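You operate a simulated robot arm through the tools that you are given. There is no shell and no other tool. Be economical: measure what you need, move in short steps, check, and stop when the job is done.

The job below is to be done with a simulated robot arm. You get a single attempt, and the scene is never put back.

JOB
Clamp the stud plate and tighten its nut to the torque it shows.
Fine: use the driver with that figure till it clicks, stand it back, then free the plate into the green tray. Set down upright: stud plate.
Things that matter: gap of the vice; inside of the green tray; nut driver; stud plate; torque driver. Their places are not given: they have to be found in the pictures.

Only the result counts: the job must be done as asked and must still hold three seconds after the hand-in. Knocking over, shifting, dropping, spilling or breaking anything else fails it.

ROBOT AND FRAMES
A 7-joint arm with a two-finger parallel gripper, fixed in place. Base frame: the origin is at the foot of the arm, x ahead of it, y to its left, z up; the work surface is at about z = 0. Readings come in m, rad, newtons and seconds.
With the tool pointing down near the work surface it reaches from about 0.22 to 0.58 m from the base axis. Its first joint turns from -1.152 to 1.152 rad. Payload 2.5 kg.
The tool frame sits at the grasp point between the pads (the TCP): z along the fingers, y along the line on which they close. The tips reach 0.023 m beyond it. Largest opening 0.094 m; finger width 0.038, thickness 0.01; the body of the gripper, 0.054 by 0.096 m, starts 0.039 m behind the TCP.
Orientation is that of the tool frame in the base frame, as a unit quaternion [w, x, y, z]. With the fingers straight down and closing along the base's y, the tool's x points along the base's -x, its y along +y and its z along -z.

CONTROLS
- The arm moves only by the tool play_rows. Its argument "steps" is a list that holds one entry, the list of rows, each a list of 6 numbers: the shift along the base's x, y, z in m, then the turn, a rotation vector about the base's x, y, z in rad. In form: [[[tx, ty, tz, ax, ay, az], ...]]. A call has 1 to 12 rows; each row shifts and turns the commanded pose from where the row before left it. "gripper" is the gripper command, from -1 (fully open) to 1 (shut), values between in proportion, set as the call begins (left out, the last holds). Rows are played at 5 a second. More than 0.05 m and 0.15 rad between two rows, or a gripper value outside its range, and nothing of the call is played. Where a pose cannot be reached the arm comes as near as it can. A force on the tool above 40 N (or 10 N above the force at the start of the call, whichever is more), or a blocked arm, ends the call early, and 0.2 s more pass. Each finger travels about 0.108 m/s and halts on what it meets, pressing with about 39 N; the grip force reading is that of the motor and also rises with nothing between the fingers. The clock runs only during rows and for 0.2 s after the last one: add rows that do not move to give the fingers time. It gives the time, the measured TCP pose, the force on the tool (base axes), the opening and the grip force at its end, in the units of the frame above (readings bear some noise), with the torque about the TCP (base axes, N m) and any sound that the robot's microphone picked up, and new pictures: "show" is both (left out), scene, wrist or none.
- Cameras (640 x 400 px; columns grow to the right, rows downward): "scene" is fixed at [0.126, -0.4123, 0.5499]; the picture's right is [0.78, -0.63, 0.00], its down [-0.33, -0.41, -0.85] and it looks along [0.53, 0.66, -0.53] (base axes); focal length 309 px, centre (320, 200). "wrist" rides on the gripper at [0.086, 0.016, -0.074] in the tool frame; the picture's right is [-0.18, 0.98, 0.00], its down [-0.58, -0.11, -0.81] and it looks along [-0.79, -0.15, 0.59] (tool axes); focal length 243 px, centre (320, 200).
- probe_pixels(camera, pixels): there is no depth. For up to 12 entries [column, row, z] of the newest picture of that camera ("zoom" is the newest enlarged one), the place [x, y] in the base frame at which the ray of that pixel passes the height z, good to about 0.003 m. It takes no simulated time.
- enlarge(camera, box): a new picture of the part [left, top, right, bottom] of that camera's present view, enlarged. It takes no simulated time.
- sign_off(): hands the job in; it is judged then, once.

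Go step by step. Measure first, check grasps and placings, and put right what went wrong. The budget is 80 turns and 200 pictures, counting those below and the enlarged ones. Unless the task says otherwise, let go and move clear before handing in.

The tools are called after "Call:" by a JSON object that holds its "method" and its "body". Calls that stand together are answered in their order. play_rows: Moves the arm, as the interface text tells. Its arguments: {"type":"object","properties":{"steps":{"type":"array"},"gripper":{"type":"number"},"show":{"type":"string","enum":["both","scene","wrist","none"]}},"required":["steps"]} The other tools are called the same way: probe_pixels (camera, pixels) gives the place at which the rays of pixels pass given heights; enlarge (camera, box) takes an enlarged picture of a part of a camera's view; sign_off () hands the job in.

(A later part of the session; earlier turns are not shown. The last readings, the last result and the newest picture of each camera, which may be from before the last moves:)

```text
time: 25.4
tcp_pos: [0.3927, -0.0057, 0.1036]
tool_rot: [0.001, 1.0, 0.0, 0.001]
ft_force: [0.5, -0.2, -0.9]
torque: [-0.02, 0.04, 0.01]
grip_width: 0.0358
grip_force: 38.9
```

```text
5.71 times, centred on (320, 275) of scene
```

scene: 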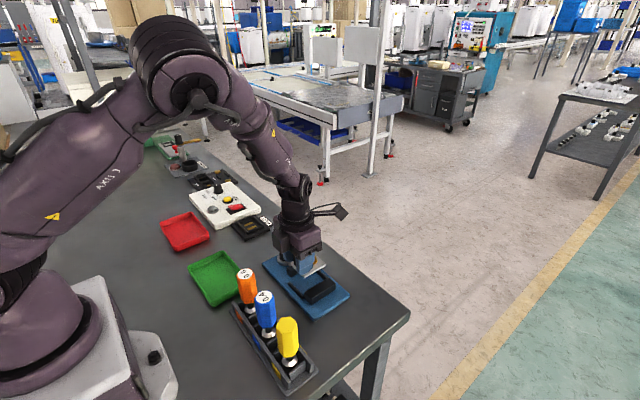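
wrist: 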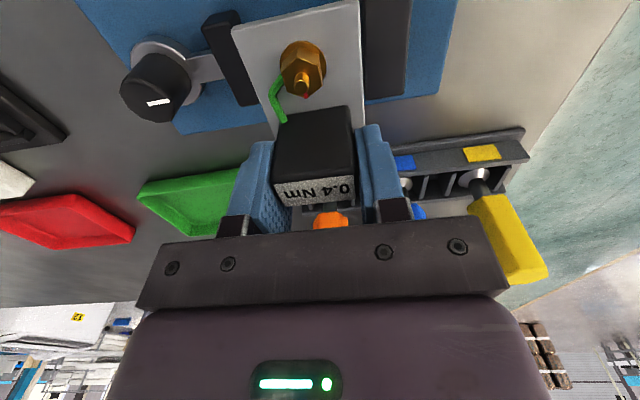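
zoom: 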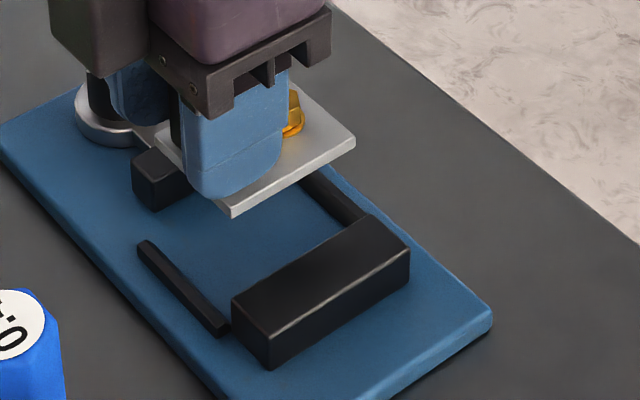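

Plate ≈x 0.392–0.451, y −0.0315…0.019; jaws leave room. Shift slightly (+3 mm y, −1 mm x) and lower in small steps.

Call:
{"method": "play_rows", "body": {"steps": [[[-0.001, 0.003, -0.01, 0, 0, 0], [0, 0, -0.015, 0, 0, 0], [0, 0, -0.012, 0, 0, 0], [0, 0, -0.008, 0, 0, 0], [0, 0, -0.004, 0, 0, 0], [0, 0, 0, 0, 0, 0], [0, 0, 0, 0, 0, 0]]]}}

Call:
{"method": "enlarge", "body": {"camera": "scene", "box": [280, 240, 360, 310]}}

```text
time: 27.0
tcp_pos: [0.3922, -0.0031, 0.0549]
tool_rot: [0.0, 1.0, 0.0, 0.0]
ft_force: [0.7, -0.1, -1.2]
torque: [-0.01, 0.01, -0.03]
grip_width: 0.0358
grip_force: 39.2
```

scene: 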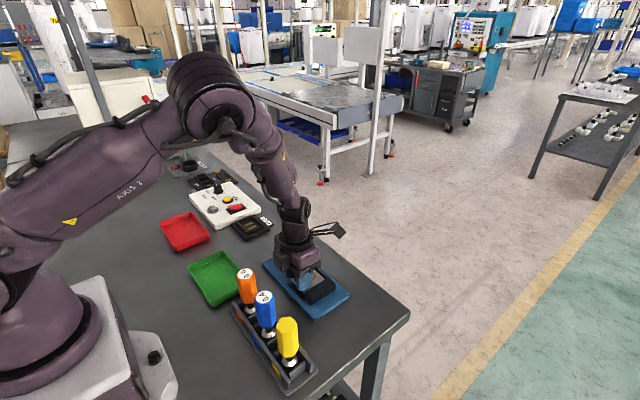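
wrist: 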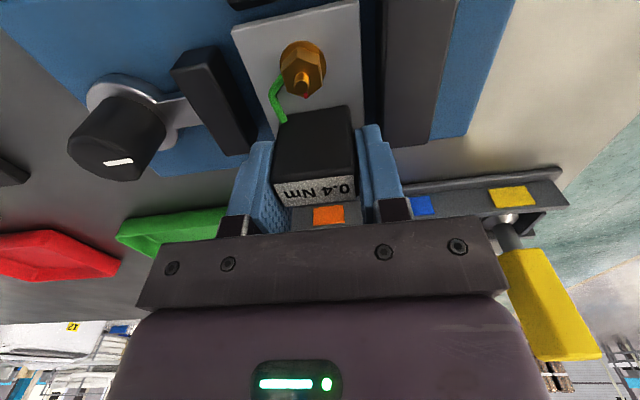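

```text
5.71 times, centred on (320, 275) of scene
```

zoom: 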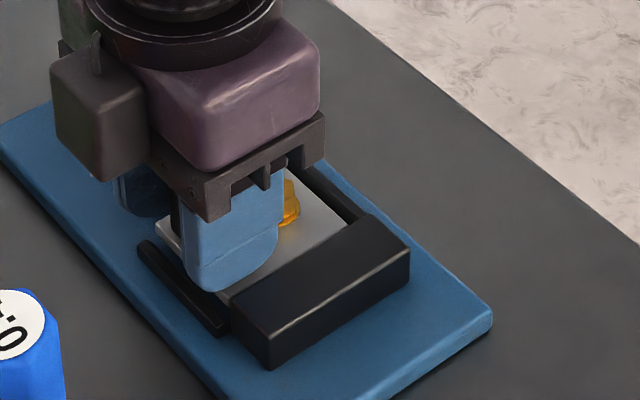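

Plate is between the rails, still above the base. Lower further gently.

Call:
{"method": "play_rows", "body": {"steps": [[[0, 0, -0.002, 0, 0, 0], [0, 0, -0.002, 0, 0, 0], [0, 0, 0, 0, 0, 0]]], "show": "none"}}

Call:
{"method": "play_rows", "body": {"steps": [[[0, 0, -0.002, 0, 0, 0], [0, 0, -0.001, 0, 0, 0], [0, 0, 0, 0, 0, 0]]]}}

Call:
{"method": "enlarge", "body": {"camera": "scene", "box": [280, 240, 360, 310]}}

```text
time: 27.8
tcp_pos: [0.3927, -0.0035, 0.0516]
tool_rot: [0.0, 1.0, 0.001, -0.001]
ft_force: [-2.7, -0.7, 6.4]
torque: [0.05, 0.11, 0.04]
grip_width: 0.0357
grip_force: 38.9
```

```text
time: 28.6
tcp_pos: [0.3946, -0.004, 0.0487]
tool_rot: [0.0, 1.0, 0.0, 0.003]
ft_force: [0.6, 1.8, 32.6]
torque: [-0.08, -0.3, 0.04]
grip_width: 0.0357
grip_force: 39.1
```

scene: 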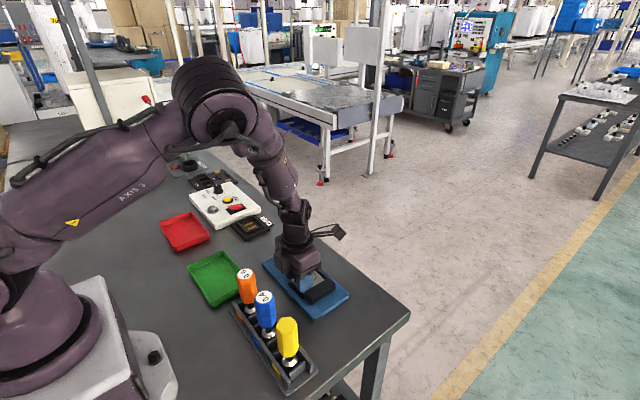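
wrist: 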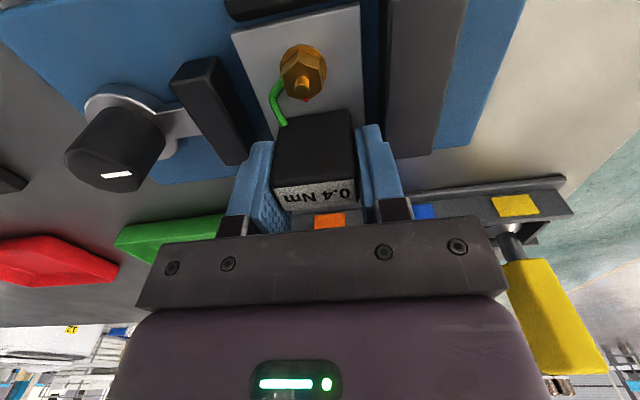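

```text
5.71 times, centred on (320, 275) of scene
```

zoom: 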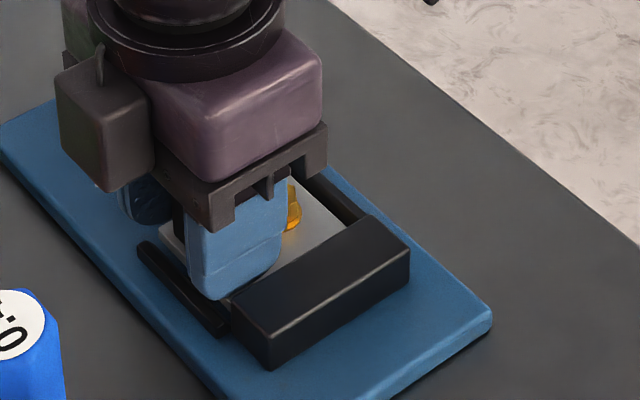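

Seated (32 N, contact at ≈0.051). Ease up 2 mm, open slightly, and rise.

Call:
{"method": "play_rows", "body": {"steps": [[[0, 0, 0.003, 0, 0, 0], [0, 0, 0, 0, 0, 0], [0, 0, 0, 0, 0, 0], [0, 0, 0.02, 0, 0, 0], [0, 0, 0.04, 0, 0, 0], [0, 0, 0.04, 0, 0, 0], [0, 0, 0, 0, 0, 0]]], "gripper": 0.1}}

Call:
{"method": "enlarge", "body": {"camera": "scene", "box": [260, 235, 360, 320]}}

Call:
{"method": "enlarge", "body": {"camera": "wrist", "box": [130, 0, 450, 150]}}

```text
time: 30.2
tcp_pos: [0.3926, -0.0025, 0.151]
tool_rot: [0.0, 1.0, 0.0, 0.0]
ft_force: [0.4, -0.1, 0.7]
torque: [-0.02, -0.01, 0.0]
grip_width: 0.0421
grip_force: 0.2
```

scene: 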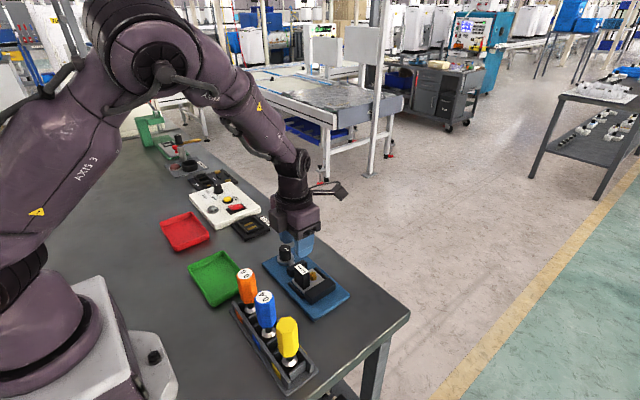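
wrist: 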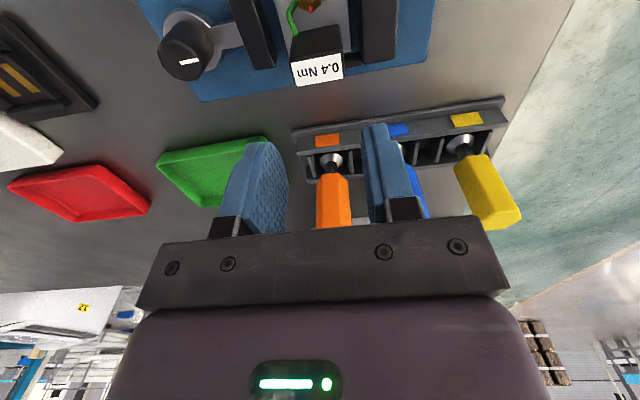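

```text
4.71 times, centred on (310, 278) of scene
```

zoom: 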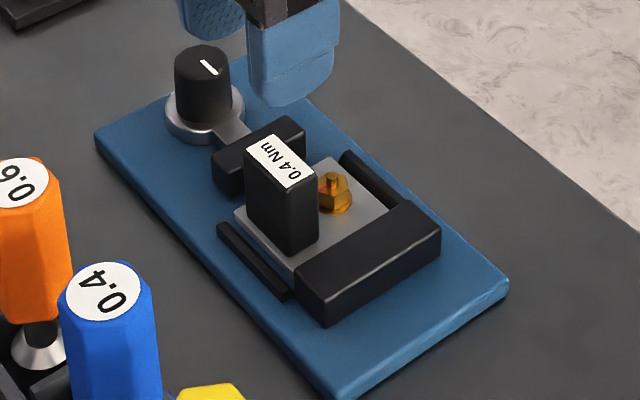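

```text
2.00 times, centred on (290, 75) of wrist
```

zoom: 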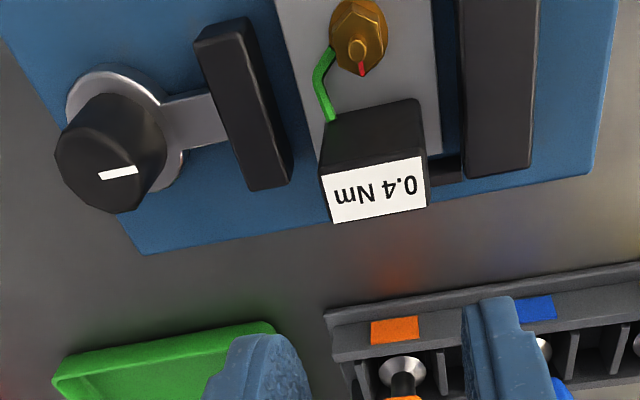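

The plate sits well in the gap. Now measure the knob.

Call:
{"method": "probe_pixels", "body": {"camera": "zoom", "pixels": [[118, 172, 0.05], [118, 172, 0.055], [118, 172, 0.045], [55, 160, 0.05], [168, 140, 0.05], [115, 135, 0.014], [65, 100, 0.014], [120, 62, 0.014]]}}

Call:
{"method": "probe_pixels", "body": {"camera": "scene", "pixels": [[285.5, 247.3, 0.045], [285.5, 247.3, 0.05], [285.5, 247.3, 0.055], [279, 248, 0.05], [291.5, 247, 0.05], [285.5, 261, 0.014], [277.5, 260, 0.014], [294, 258, 0.014], [285.5, 266, 0.014]]}}

```text
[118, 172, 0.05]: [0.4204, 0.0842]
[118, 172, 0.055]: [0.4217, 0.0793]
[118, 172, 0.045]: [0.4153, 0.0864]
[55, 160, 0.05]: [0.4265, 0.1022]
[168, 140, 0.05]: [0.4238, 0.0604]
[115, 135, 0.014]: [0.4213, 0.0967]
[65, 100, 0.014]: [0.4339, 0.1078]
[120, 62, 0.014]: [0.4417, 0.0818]
```

```text
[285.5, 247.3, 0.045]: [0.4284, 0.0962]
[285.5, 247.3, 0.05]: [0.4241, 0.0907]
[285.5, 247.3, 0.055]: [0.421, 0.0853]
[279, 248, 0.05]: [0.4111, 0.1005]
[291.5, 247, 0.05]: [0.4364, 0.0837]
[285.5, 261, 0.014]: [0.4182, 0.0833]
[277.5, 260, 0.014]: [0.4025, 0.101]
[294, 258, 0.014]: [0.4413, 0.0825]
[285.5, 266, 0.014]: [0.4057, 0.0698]
```

Knob ≈(0.421,0.086), top ≈0.053, diameter ≈0.03. Move above it with opening 0.06 and look.

Call:
{"method": "play_rows", "body": {"steps": [[[0.01, 0.03, 0, 0, 0, 0], [0.01, 0.03, 0, 0, 0, 0], [0.008, 0.029, 0, 0, 0, 0], [0, 0, -0.035, 0, 0, 0], [0, 0, 0, 0, 0, 0], [0, 0, 0, 0, 0, 0]]], "gripper": -0.28}}

Call:
{"method": "enlarge", "body": {"camera": "wrist", "box": [200, 0, 440, 180]}}

Call:
{"method": "enlarge", "body": {"camera": "scene", "box": [250, 210, 350, 300]}}

```text
time: 31.6
tcp_pos: [0.4208, 0.0868, 0.1144]
tool_rot: [0.001, 1.0, 0.0, 0.001]
ft_force: [-0.7, 1.0, -0.2]
torque: [0.01, 0.02, 0.01]
grip_width: 0.0604
grip_force: 0.0
```

scene: 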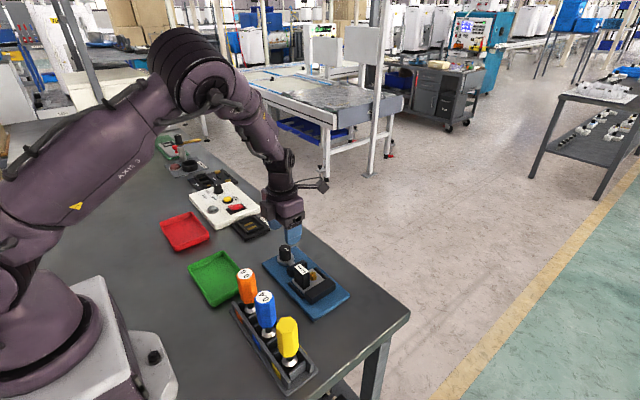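
wrist: 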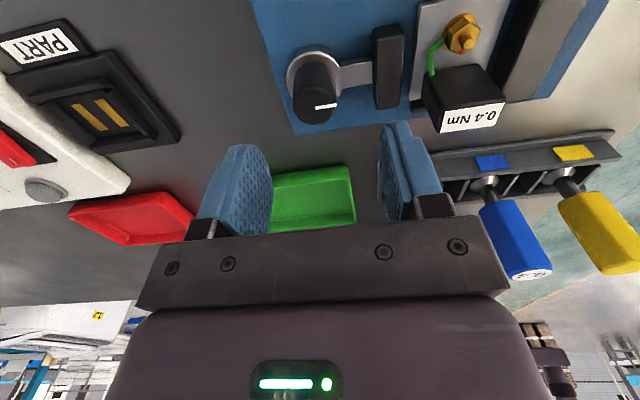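

```text
2.22 times, centred on (320, 90) of wrist
```

zoom: 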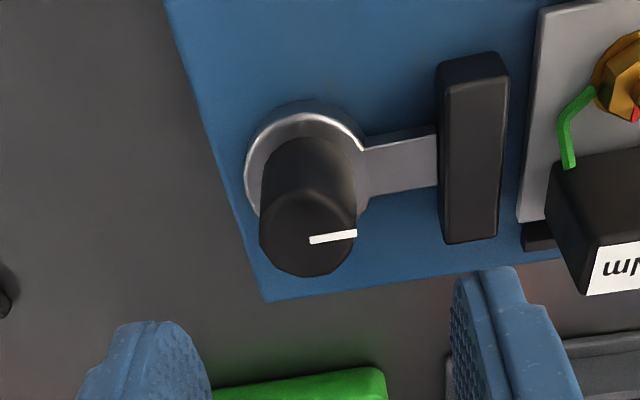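

```text
4.44 times, centred on (300, 255) of scene
```

zoom: 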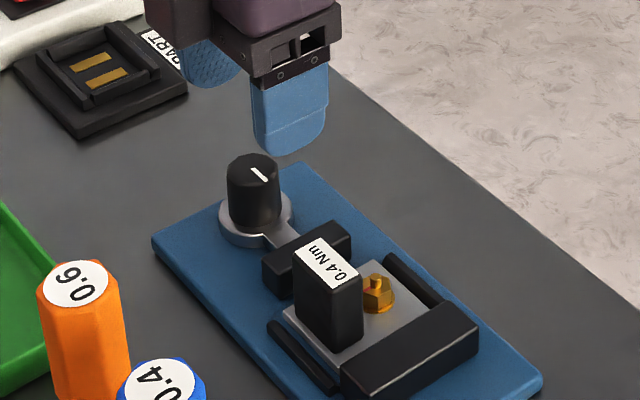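

Call:
{"method": "probe_pixels", "body": {"camera": "wrist", "pixels": [[314.6, 107, 0.05], [314.6, 107, 0.053], [293, 105, 0.05], [336, 100, 0.05], [312, 79, 0.014], [314.6, 107, 0.047]]}}

```text
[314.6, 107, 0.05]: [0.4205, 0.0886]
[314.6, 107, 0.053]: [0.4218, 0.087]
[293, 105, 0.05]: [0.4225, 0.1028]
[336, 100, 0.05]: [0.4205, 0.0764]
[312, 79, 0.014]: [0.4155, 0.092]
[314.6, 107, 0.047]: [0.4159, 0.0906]
```

Knob centre ≈(0.4205,0.088), Ø≈0.026. Narrow the opening to 0.045 and descend to tcp z≈0.05.

Call:
{"method": "play_rows", "body": {"steps": [[[0, 0.0015, -0.02, 0, 0, 0], [0, 0, -0.02, 0, 0, 0], [0, 0, -0.015, 0, 0, 0], [0, 0, -0.009, 0, 0, 0], [0, 0, 0, 0, 0, 0]]], "gripper": 0.04, "show": "wrist"}}

Call:
{"method": "enlarge", "body": {"camera": "scene", "box": [250, 210, 350, 300]}}

```text
time: 32.8
tcp_pos: [0.4204, 0.0875, 0.0511]
tool_rot: [0.0, 1.0, 0.0, 0.001]
ft_force: [0.1, -0.2, 0.0]
torque: [0.0, 0.0, 0.01]
grip_width: 0.0452
grip_force: 0.0
```

wrist: 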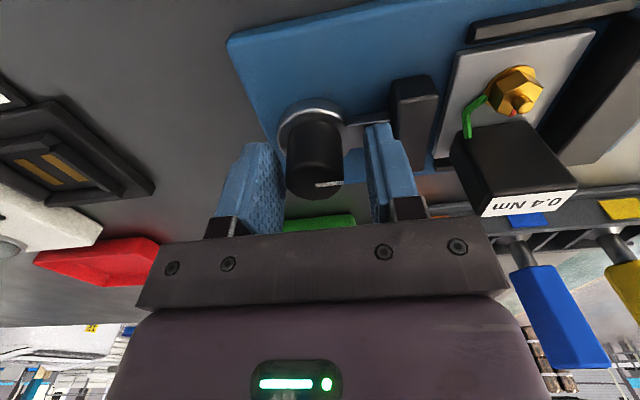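

```text
4.44 times, centred on (300, 255) of scene
```

zoom: 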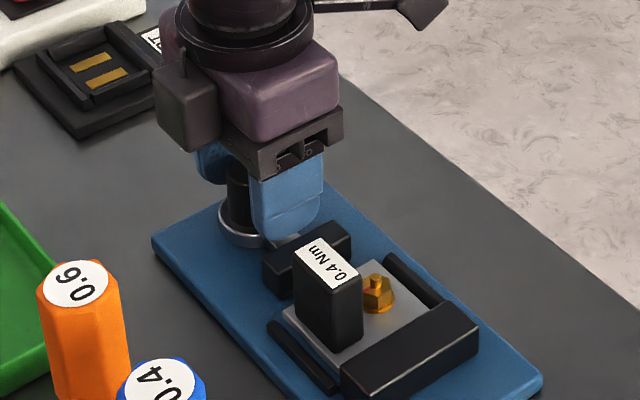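

Fingers straddle the knob. Grip and turn clockwise (−z) ~0.9 rad, checking torque.

Call:
{"method": "play_rows", "body": {"steps": [[[0, 0, 0, 0, 0, 0], [0, 0, 0, 0, 0, 0], [0, 0, 0, 0, 0, 0], [0, 0, 0, 0, 0, -0.1], [0, 0, 0, 0, 0, -0.1], [0, 0, 0, 0, 0, -0.1], [0, 0, 0, 0, 0, -0.1], [0, 0, 0, 0, 0, -0.1], [0, 0, 0, 0, 0, -0.1], [0, 0, 0, 0, 0, 0]]], "gripper": 1}}

Call:
{"method": "enlarge", "body": {"camera": "scene", "box": [250, 210, 350, 300]}}

```text
time: 35.0
tcp_pos: [0.4207, 0.0893, 0.0516]
tool_rot: [-0.002, 0.955, -0.296, -0.001]
ft_force: [6.9, 25.8, -21.5]
torque: [-0.03, 0.72, -0.07]
grip_width: 0.0298
grip_force: 44.9
```

scene: 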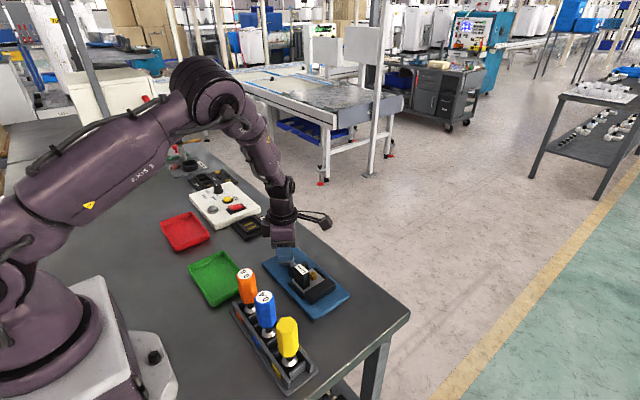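
wrist: 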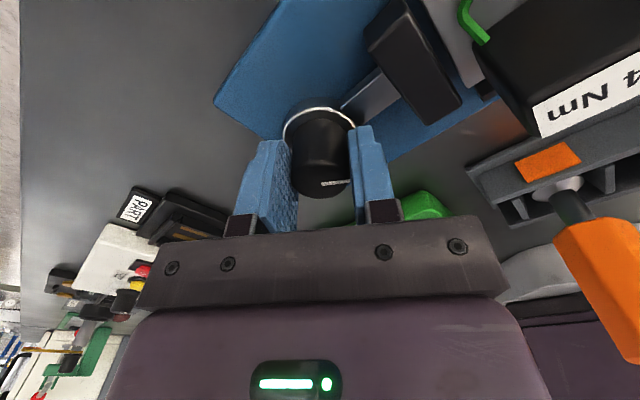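

```text
4.44 times, centred on (300, 255) of scene
```

zoom: 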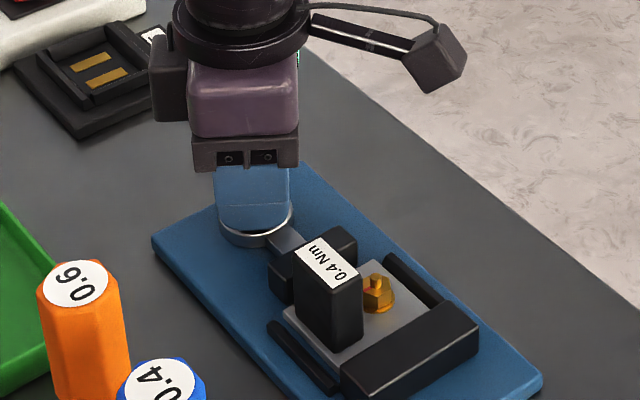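

The jaw is advancing (arm from collar now longer), so clockwise clamps. Side force 26 N: nudge y +2 mm, z −2 mm and continue.

Call:
{"method": "play_rows", "body": {"steps": [[[0, 0.002, -0.002, 0, 0, 0], [0, 0, 0, 0, 0, 0]]], "show": "none"}}

Call:
{"method": "play_rows", "body": {"steps": [[[0, 0, 0, 0, 0, -0.1], [0, 0, 0, 0, 0, -0.1], [0, 0, 0, 0, 0, -0.1], [0, 0, 0, 0, 0, -0.1], [0, 0, 0, 0, 0, 0]]]}}

Call:
{"method": "enlarge", "body": {"camera": "scene", "box": [250, 210, 350, 300]}}

```text
time: 35.6
tcp_pos: [0.4206, 0.0898, 0.0501]
tool_rot: [0.0, 0.956, -0.295, 0.0]
ft_force: [-18.9, 7.5, 26.8]
torque: [0.62, -0.15, 0.0]
grip_width: 0.0301
grip_force: 44.8
```

```text
time: 36.8
tcp_pos: [0.4213, 0.0882, 0.0505]
tool_rot: [0.0, 0.877, -0.481, 0.0]
ft_force: [-15.7, -1.7, 27.9]
torque: [0.55, -0.05, 0.03]
grip_width: 0.0298
grip_force: 45.6
```

scene: 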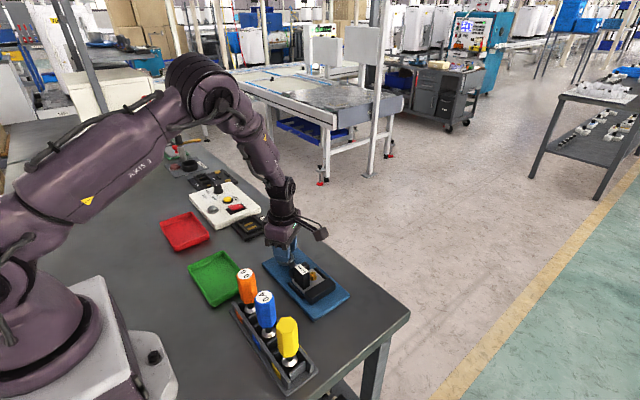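
wrist: 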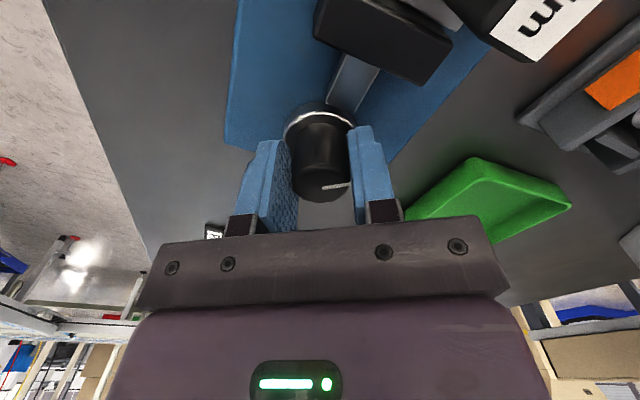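

```text
4.44 times, centred on (300, 255) of scene
```

zoom: 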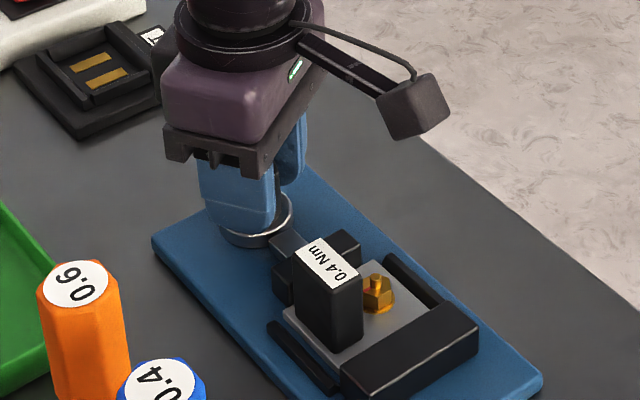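

Turning 1:1 (total 1.0 rad), jaw nearing the plate. Relieve z by 1 mm and continue.

Call:
{"method": "play_rows", "body": {"steps": [[[0.001, 0, 0.001, 0, 0, -0.1], [0, 0, 0, 0, 0, -0.1], [0, 0, 0, 0, 0, -0.1], [0, 0, 0, 0, 0, -0.1], [0, 0, 0, 0, 0, -0.1], [0, 0, 0, 0, 0, -0.1], [0, 0, 0, 0, 0, 0]]]}}

Call:
{"method": "enlarge", "body": {"camera": "scene", "box": [250, 210, 350, 300]}}

```text
time: 38.4
tcp_pos: [0.42, 0.0876, 0.0502]
tool_rot: [-0.003, -0.696, 0.718, 0.0]
ft_force: [-19.7, -10.0, 4.2]
torque: [-0.04, -0.4, 0.04]
grip_width: 0.0298
grip_force: 45.0
```

scene: 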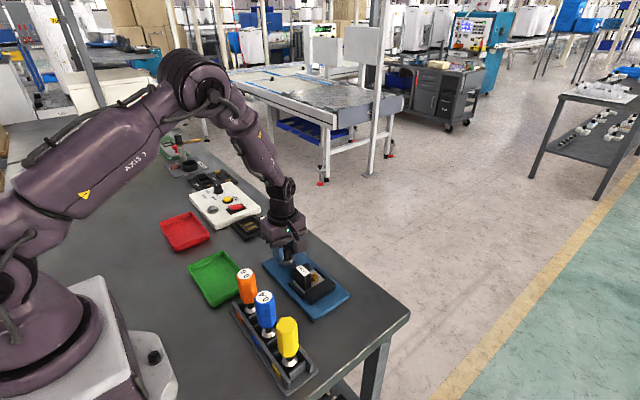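
wrist: 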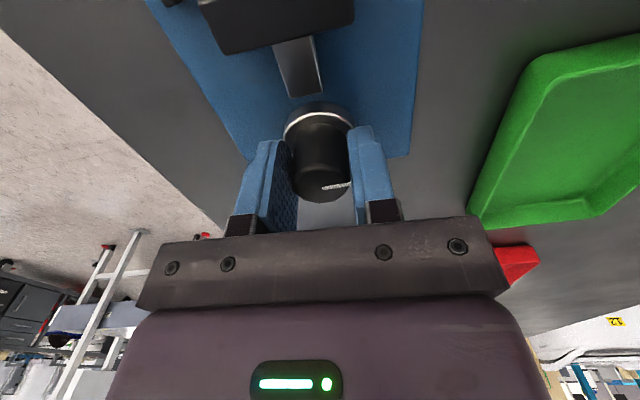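

```text
4.44 times, centred on (300, 255) of scene
```

zoom: 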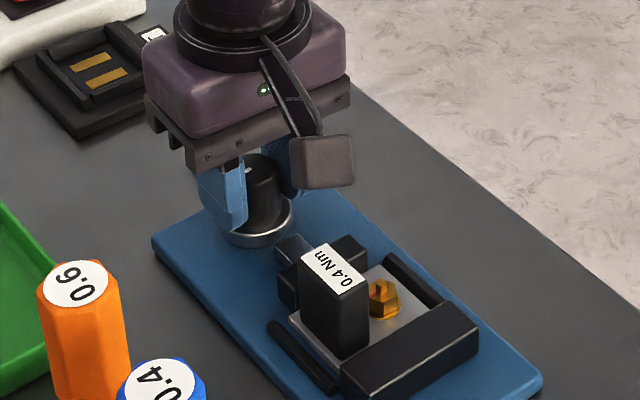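

Jaw now pushes the plate toward the fixed jaw. Continue; torque is still ~0.

Call:
{"method": "play_rows", "body": {"steps": [[[0, -0.001, 0, 0, 0, -0.1], [0, 0, 0, 0, 0, -0.1], [0, 0, 0, 0, 0, -0.1], [0, 0, 0, 0, 0, -0.1], [0, 0, 0, 0, 0, 0]]]}}

Call:
{"method": "enlarge", "body": {"camera": "scene", "box": [250, 210, 350, 300]}}

```text
time: 39.6
tcp_pos: [0.4199, 0.0895, 0.0494]
tool_rot: [-0.001, -0.541, 0.841, 0.003]
ft_force: [-20.6, 5.9, -3.6]
torque: [-0.17, -0.3, 0.11]
grip_width: 0.0291
grip_force: 44.4
```

scene: 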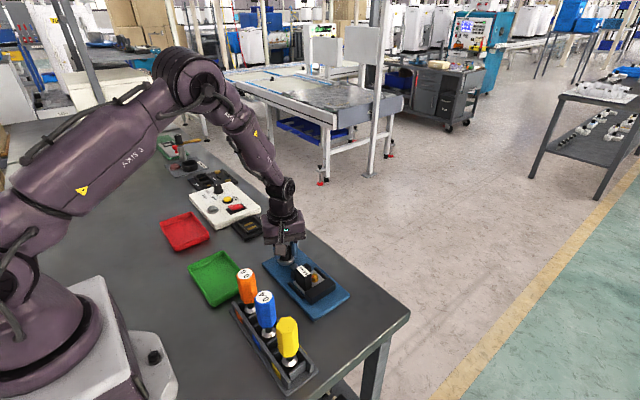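
wrist: 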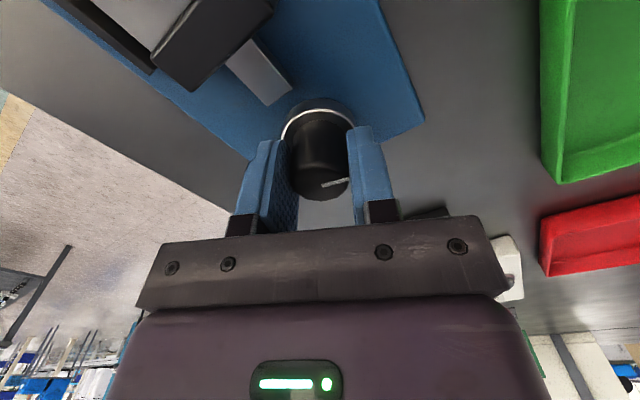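

```text
4.44 times, centred on (300, 255) of scene
```

zoom: 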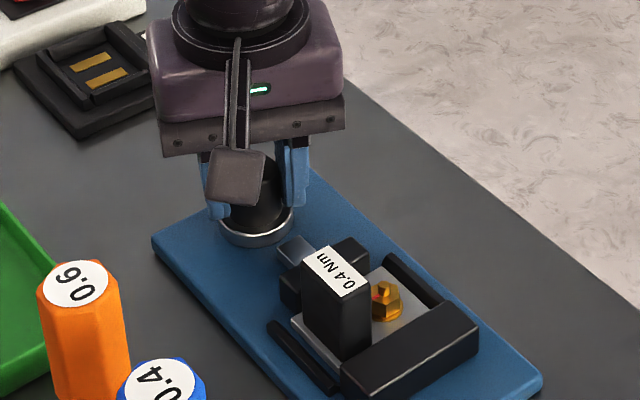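

Continue turning; torque is starting to rise (0.11).

Call:
{"method": "play_rows", "body": {"steps": [[[0, -0.001, 0, 0, 0, -0.1], [0, 0, 0, 0, 0, -0.1], [0, 0, 0, 0, 0, -0.1], [0, 0, 0, 0, 0, -0.1], [0, 0, 0, 0, 0, 0]]]}}

Call:
{"method": "enlarge", "body": {"camera": "scene", "box": [250, 210, 350, 300]}}

Call:
{"method": "enlarge", "body": {"camera": "wrist", "box": [200, 80, 440, 220]}}

```text
time: 40.8
tcp_pos: [0.4186, 0.0884, 0.0502]
tool_rot: [-0.003, -0.363, 0.932, 0.003]
ft_force: [-25.4, 15.4, -2.9]
torque: [-0.27, -0.26, 0.34]
grip_width: 0.0296
grip_force: 45.3
```

scene: 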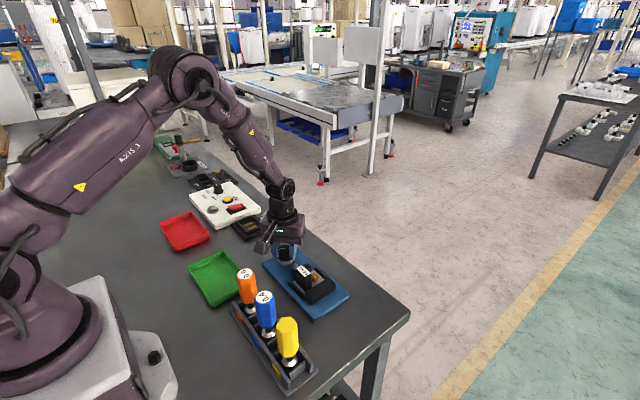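
wrist: 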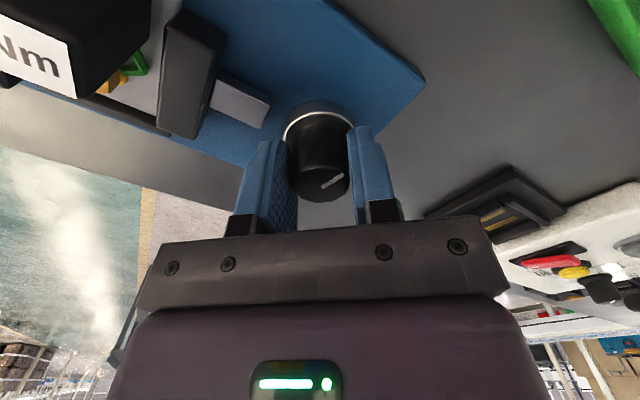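

```text
4.44 times, centred on (300, 255) of scene
```

zoom: 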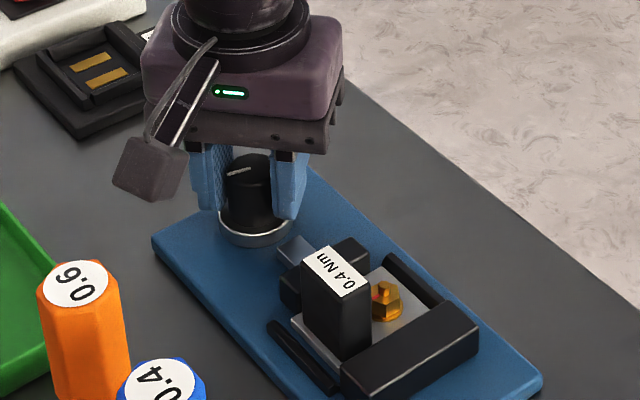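

```text
2.67 times, centred on (320, 150) of wrist
```

zoom: 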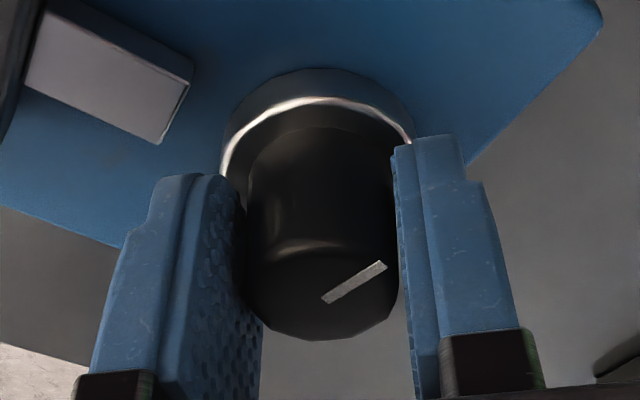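

The knob now slips in the fingers at 0.34 N·m while the jaw and plate no longer move: clamped. Release and rise.

Call:
{"method": "play_rows", "body": {"steps": [[[0, 0, 0, 0, 0, 0], [0, 0, 0, 0, 0, 0], [0, 0, 0.02, 0, 0, 0], [0, 0, 0.04, 0, 0, 0], [0, 0, 0.05, 0, 0, 0], [0, 0, 0.03, 0, 0, 0], [0, 0, 0, 0, 0, 0]]], "gripper": 0.0}}

Call:
{"method": "enlarge", "body": {"camera": "scene", "box": [260, 235, 360, 320]}}

```text
time: 42.4
tcp_pos: [0.4216, 0.0875, 0.1909]
tool_rot: [-0.001, -0.362, 0.932, 0.0]
ft_force: [0.6, -0.1, -0.3]
torque: [0.02, 0.01, 0.01]
grip_width: 0.0469
grip_force: 0.1
```

scene: 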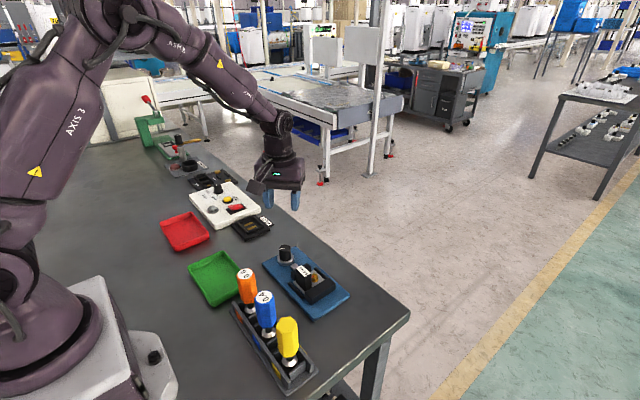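
wrist: 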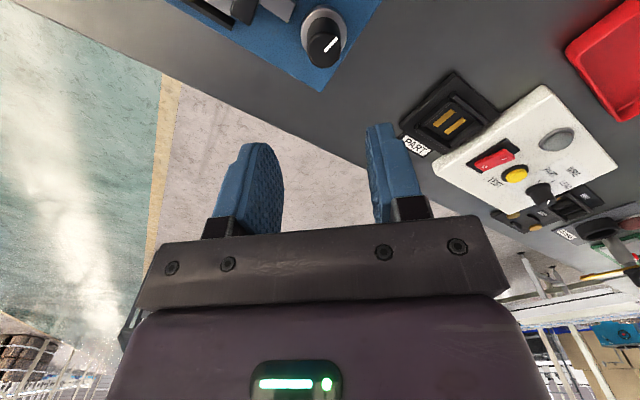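

```text
4.71 times, centred on (310, 278) of scene
```

zoom: 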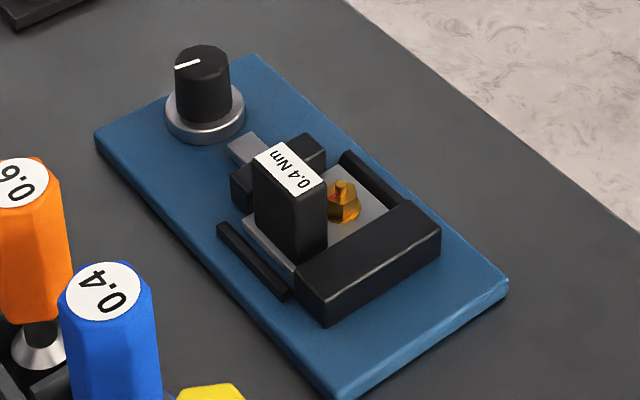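

Plate is clamped against the fixed jaw. Now inspect the drivers closely.

Call:
{"method": "enlarge", "body": {"camera": "scene", "box": [225, 260, 325, 390]}}

Call:
{"method": "enlarge", "body": {"camera": "scene", "box": [245, 280, 295, 345]}}

```text
3.08 times, centred on (275, 325) of scene
```

zoom: 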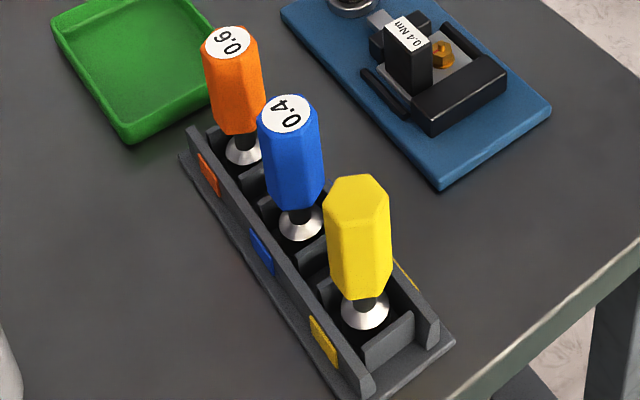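

```text
6.15 times, centred on (270, 312) of scene
```

zoom: 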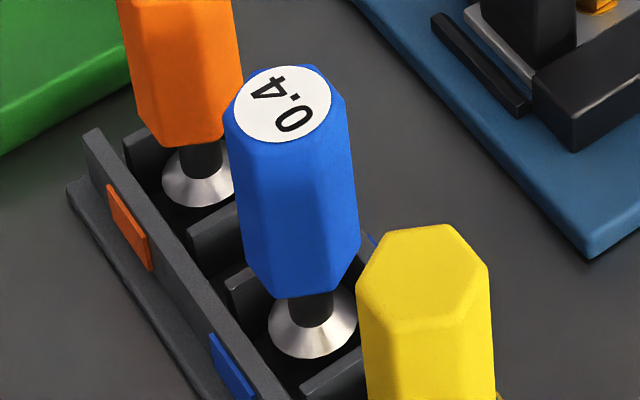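

Call:
{"method": "probe_pixels", "body": {"camera": "zoom", "pixels": [[357, 283, 0.125], [383, 232, 0.125], [449, 225, 0.125], [488, 267, 0.125], [472, 312, 0.125], [386, 325, 0.125], [286, 105, 0.125], [286, 105, 0.12], [286, 105, 0.13], [311, 335, 0.02], [311, 335, 0.03], [311, 335, 0.01]]}}

Call:
{"method": "probe_pixels", "body": {"camera": "zoom", "pixels": [[223, 112, 0.125], [248, 73, 0.125], [318, 66, 0.125], [346, 98, 0.125], [333, 142, 0.125], [255, 150, 0.125], [311, 297, 0.05], [311, 320, 0.03], [268, 325, 0.02], [358, 325, 0.02], [311, 358, 0.02]]}}

```text
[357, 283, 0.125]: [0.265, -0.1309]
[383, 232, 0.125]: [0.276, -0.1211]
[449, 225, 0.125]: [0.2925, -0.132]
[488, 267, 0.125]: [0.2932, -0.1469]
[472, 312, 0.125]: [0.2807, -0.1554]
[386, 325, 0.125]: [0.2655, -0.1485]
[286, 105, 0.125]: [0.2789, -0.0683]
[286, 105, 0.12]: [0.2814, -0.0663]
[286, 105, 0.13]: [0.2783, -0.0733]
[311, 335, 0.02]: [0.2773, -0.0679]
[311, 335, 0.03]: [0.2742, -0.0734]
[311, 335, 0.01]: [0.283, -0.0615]
```

```text
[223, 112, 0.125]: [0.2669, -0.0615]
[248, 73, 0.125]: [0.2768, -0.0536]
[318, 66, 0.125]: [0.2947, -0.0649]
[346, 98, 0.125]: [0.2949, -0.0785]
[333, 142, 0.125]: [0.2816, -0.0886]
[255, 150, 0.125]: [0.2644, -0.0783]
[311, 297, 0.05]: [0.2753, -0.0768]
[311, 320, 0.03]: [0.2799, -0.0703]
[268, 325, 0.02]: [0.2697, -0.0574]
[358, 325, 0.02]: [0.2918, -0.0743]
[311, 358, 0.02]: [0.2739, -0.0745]
```

Blue handle: flats face ±x (x 0.265–0.295), centre (0.279,−0.070), top ≈0.125. I'll close along x (camera to −y) and approach from above.

Call:
{"method": "play_rows", "body": {"steps": [[[-0.0237, -0.0263, 0.002, 0, 0, 0.138], [-0.0237, -0.0263, 0.002, 0, 0, 0.138], [-0.0237, -0.0263, 0.002, 0, 0, 0.138], [-0.0237, -0.0263, 0.002, 0, 0, 0.138], [-0.0237, -0.0263, 0.002, 0, 0, 0.138], [-0.0237, -0.0263, 0.002, 0, 0, 0.139], [0, 0, 0, 0, 0, 0], [0, 0, 0, 0, 0, 0]]], "gripper": -0.2}}

Call:
{"method": "enlarge", "body": {"camera": "scene", "box": [200, 220, 330, 350]}}

```text
time: 44.2
tcp_pos: [0.2793, -0.0704, 0.203]
tool_rot: [0.0, -0.707, 0.707, 0.0]
ft_force: [-0.6, 0.0, -0.6]
torque: [0.04, -0.05, 0.0]
grip_width: 0.0567
grip_force: 0.0
```

scene: 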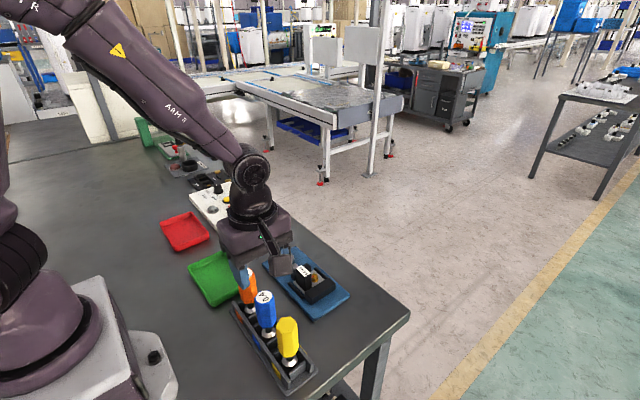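
wrist: 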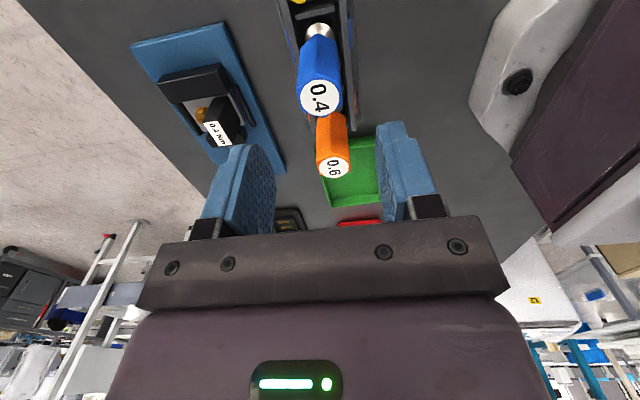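

```text
3.08 times, centred on (265, 285) of scene
```

zoom: 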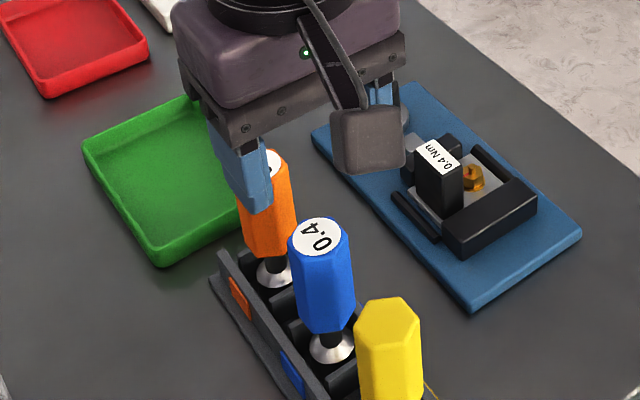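

Call:
{"method": "probe_pixels", "body": {"camera": "wrist", "pixels": [[319, 97, 0.125], [319, 97, 0.12], [298, 92, 0.125], [343, 95, 0.125], [320, 32, 0.02]]}}

```text
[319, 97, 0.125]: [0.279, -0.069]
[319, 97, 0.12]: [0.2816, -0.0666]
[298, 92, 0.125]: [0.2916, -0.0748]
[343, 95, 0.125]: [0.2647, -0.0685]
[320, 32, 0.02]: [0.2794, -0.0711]
```

Confirmed centre (0.279,−0.070). Descend to tcp z≈0.097.

Call:
{"method": "play_rows", "body": {"steps": [[[0, 0, -0.04, 0, 0, 0], [0, 0, -0.03, 0, 0, 0], [0, 0, -0.02, 0, 0, 0], [0, 0, -0.016, 0, 0, 0], [0, 0, 0, 0, 0, 0]]]}}

Call:
{"method": "enlarge", "body": {"camera": "scene", "box": [200, 220, 330, 390]}}

```text
time: 45.4
tcp_pos: [0.2814, -0.0699, 0.0958]
tool_rot: [0.0, 0.707, -0.707, 0.001]
ft_force: [-0.3, 0.2, 0.4]
torque: [0.01, -0.01, 0.0]
grip_width: 0.0566
grip_force: 0.0
```

scene: 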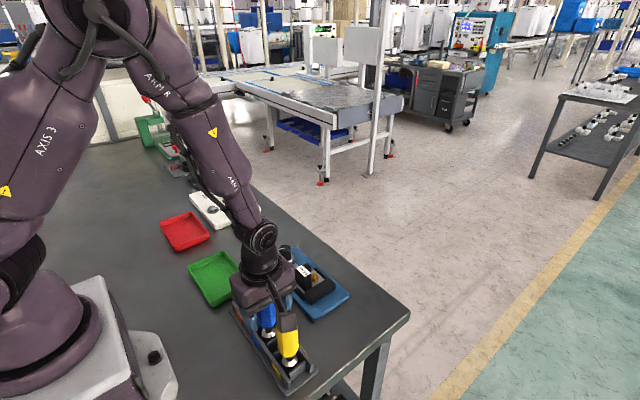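
wrist: 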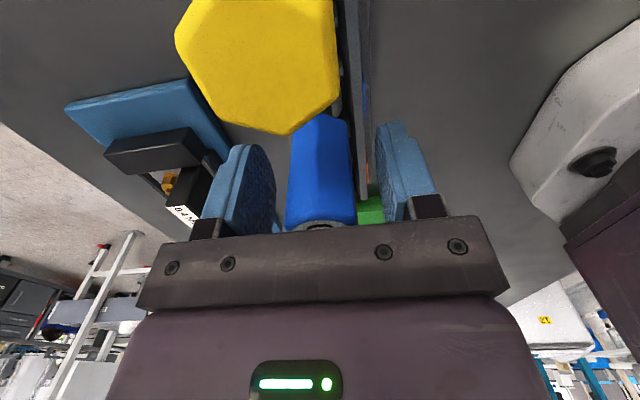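

```text
2.35 times, centred on (265, 305) of scene
```

zoom: 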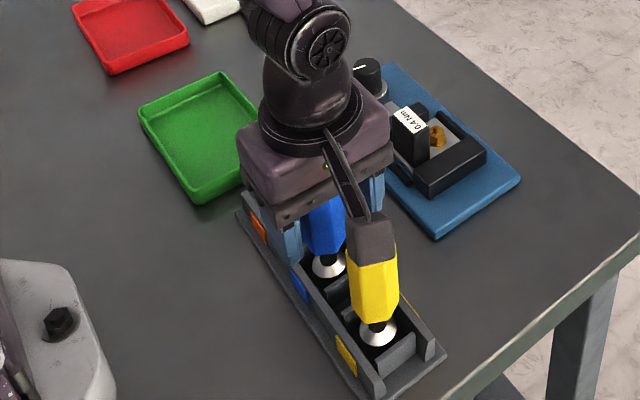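

Clear, blue handle between the pads. Grip and lift slowly.

Call:
{"method": "play_rows", "body": {"steps": [[[0, 0, 0, 0, 0, 0], [0, 0, 0, 0, 0, 0], [0, 0, 0, 0, 0, 0], [0, 0, 0.005, 0, 0, 0], [0, 0, 0.01, 0, 0, 0], [0, 0, 0.02, 0, 0, 0], [0, 0, 0.03, 0, 0, 0], [0, 0, 0.03, 0, 0, 0], [0, 0, 0, 0, 0, 0]]], "gripper": 1}}

Call:
{"method": "enlarge", "body": {"camera": "scene", "box": [200, 180, 350, 390]}}

```text
time: 47.4
tcp_pos: [0.2806, -0.0706, 0.1917]
tool_rot: [0.001, 0.707, -0.707, 0.0]
ft_force: [0.0, 0.4, -2.0]
torque: [0.0, -0.01, 0.0]
grip_width: 0.03
grip_force: 39.0
```

scene: 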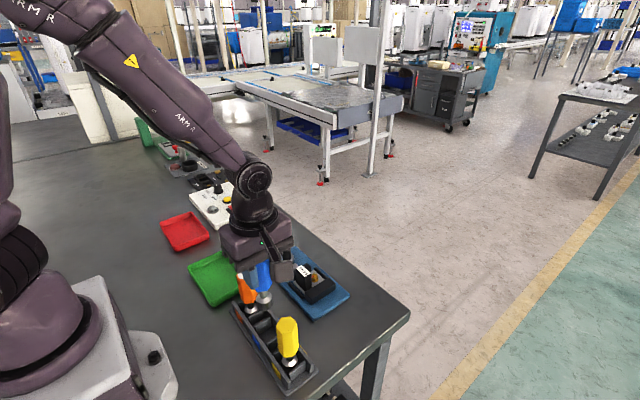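
wrist: 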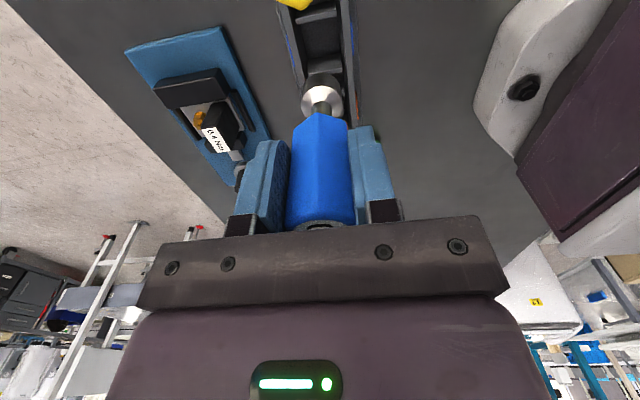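

```text
1.90 times, centred on (275, 285) of scene
```

zoom: 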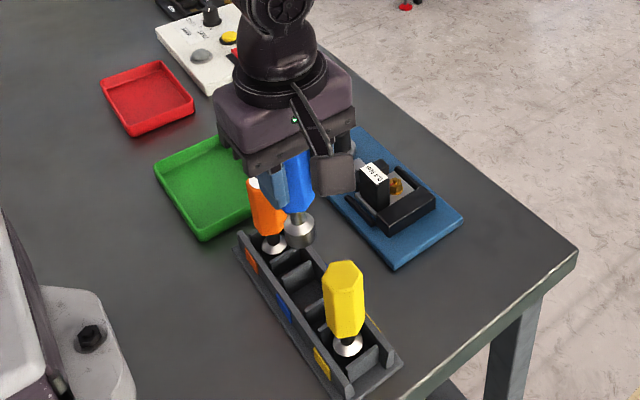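

Driver is held (0.030, −2 N). Now locate nut precisely and the socket's bottom.

Call:
{"method": "enlarge", "body": {"camera": "wrist", "box": [160, 70, 260, 170]}}

Call:
{"method": "enlarge", "body": {"camera": "scene", "box": [280, 250, 350, 310]}}

Call:
{"method": "enlarge", "body": {"camera": "scene", "box": [235, 250, 305, 320]}}

Call:
{"method": "probe_pixels", "body": {"camera": "scene", "pixels": [[265.5, 308.7, 0.08], [265.5, 308.7, 0.09], [265.5, 308.7, 0.1], [265.5, 308.7, 0.11]]}}

```text
4.00 times, centred on (210, 120) of wrist
```

zoom: 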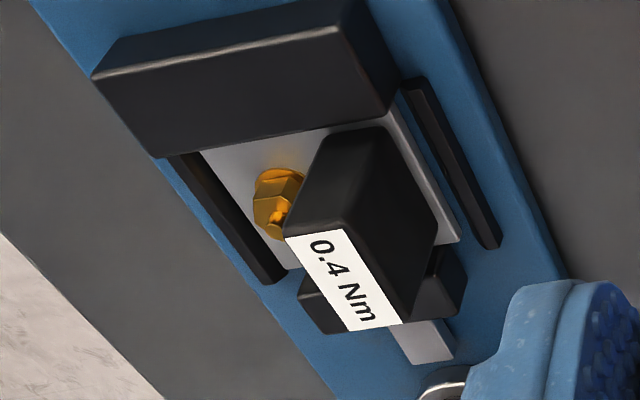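

```text
6.67 times, centred on (315, 280) of scene
```

zoom: 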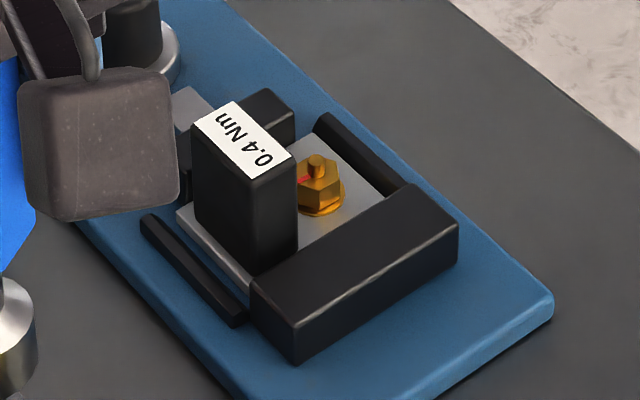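

```text
5.71 times, centred on (270, 285) of scene
```

zoom: 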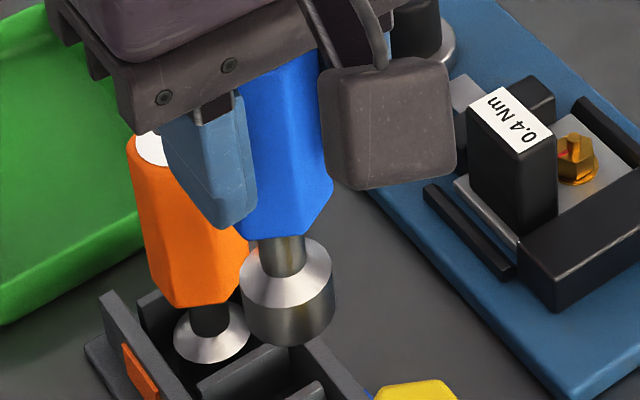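

```text
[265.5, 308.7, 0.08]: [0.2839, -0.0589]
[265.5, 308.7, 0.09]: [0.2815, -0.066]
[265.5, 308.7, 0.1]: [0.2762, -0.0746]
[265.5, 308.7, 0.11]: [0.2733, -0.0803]
```

Call:
{"method": "probe_pixels", "body": {"camera": "scene", "pixels": [[314.4, 274.4, 0.034], [314.4, 274.4, 0.038], [314.4, 274.4, 0.042], [315, 279.2, 0.018], [315, 279.2, 0.022], [311, 270.5, 0.057], [300, 270, 0.057]]}}

Call:
{"method": "probe_pixels", "body": {"wrist": "", "camera": "wrist", "pixels": [[199.5, 123.7, 0.034], [199.5, 123.7, 0.038], [199.5, 123.7, 0.042], [199, 121, 0.022], [202, 129, 0.057], [213, 126, 0.057]]}}

```text
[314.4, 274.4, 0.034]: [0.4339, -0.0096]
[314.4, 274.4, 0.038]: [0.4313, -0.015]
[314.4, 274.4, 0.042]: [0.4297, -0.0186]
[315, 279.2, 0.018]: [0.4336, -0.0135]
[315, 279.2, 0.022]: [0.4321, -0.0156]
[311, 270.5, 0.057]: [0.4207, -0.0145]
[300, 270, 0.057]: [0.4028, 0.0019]
```

```text
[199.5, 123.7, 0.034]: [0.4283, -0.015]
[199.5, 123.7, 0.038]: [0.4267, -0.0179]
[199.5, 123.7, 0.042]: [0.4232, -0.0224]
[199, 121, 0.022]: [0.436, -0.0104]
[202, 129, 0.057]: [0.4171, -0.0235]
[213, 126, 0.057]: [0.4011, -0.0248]
```

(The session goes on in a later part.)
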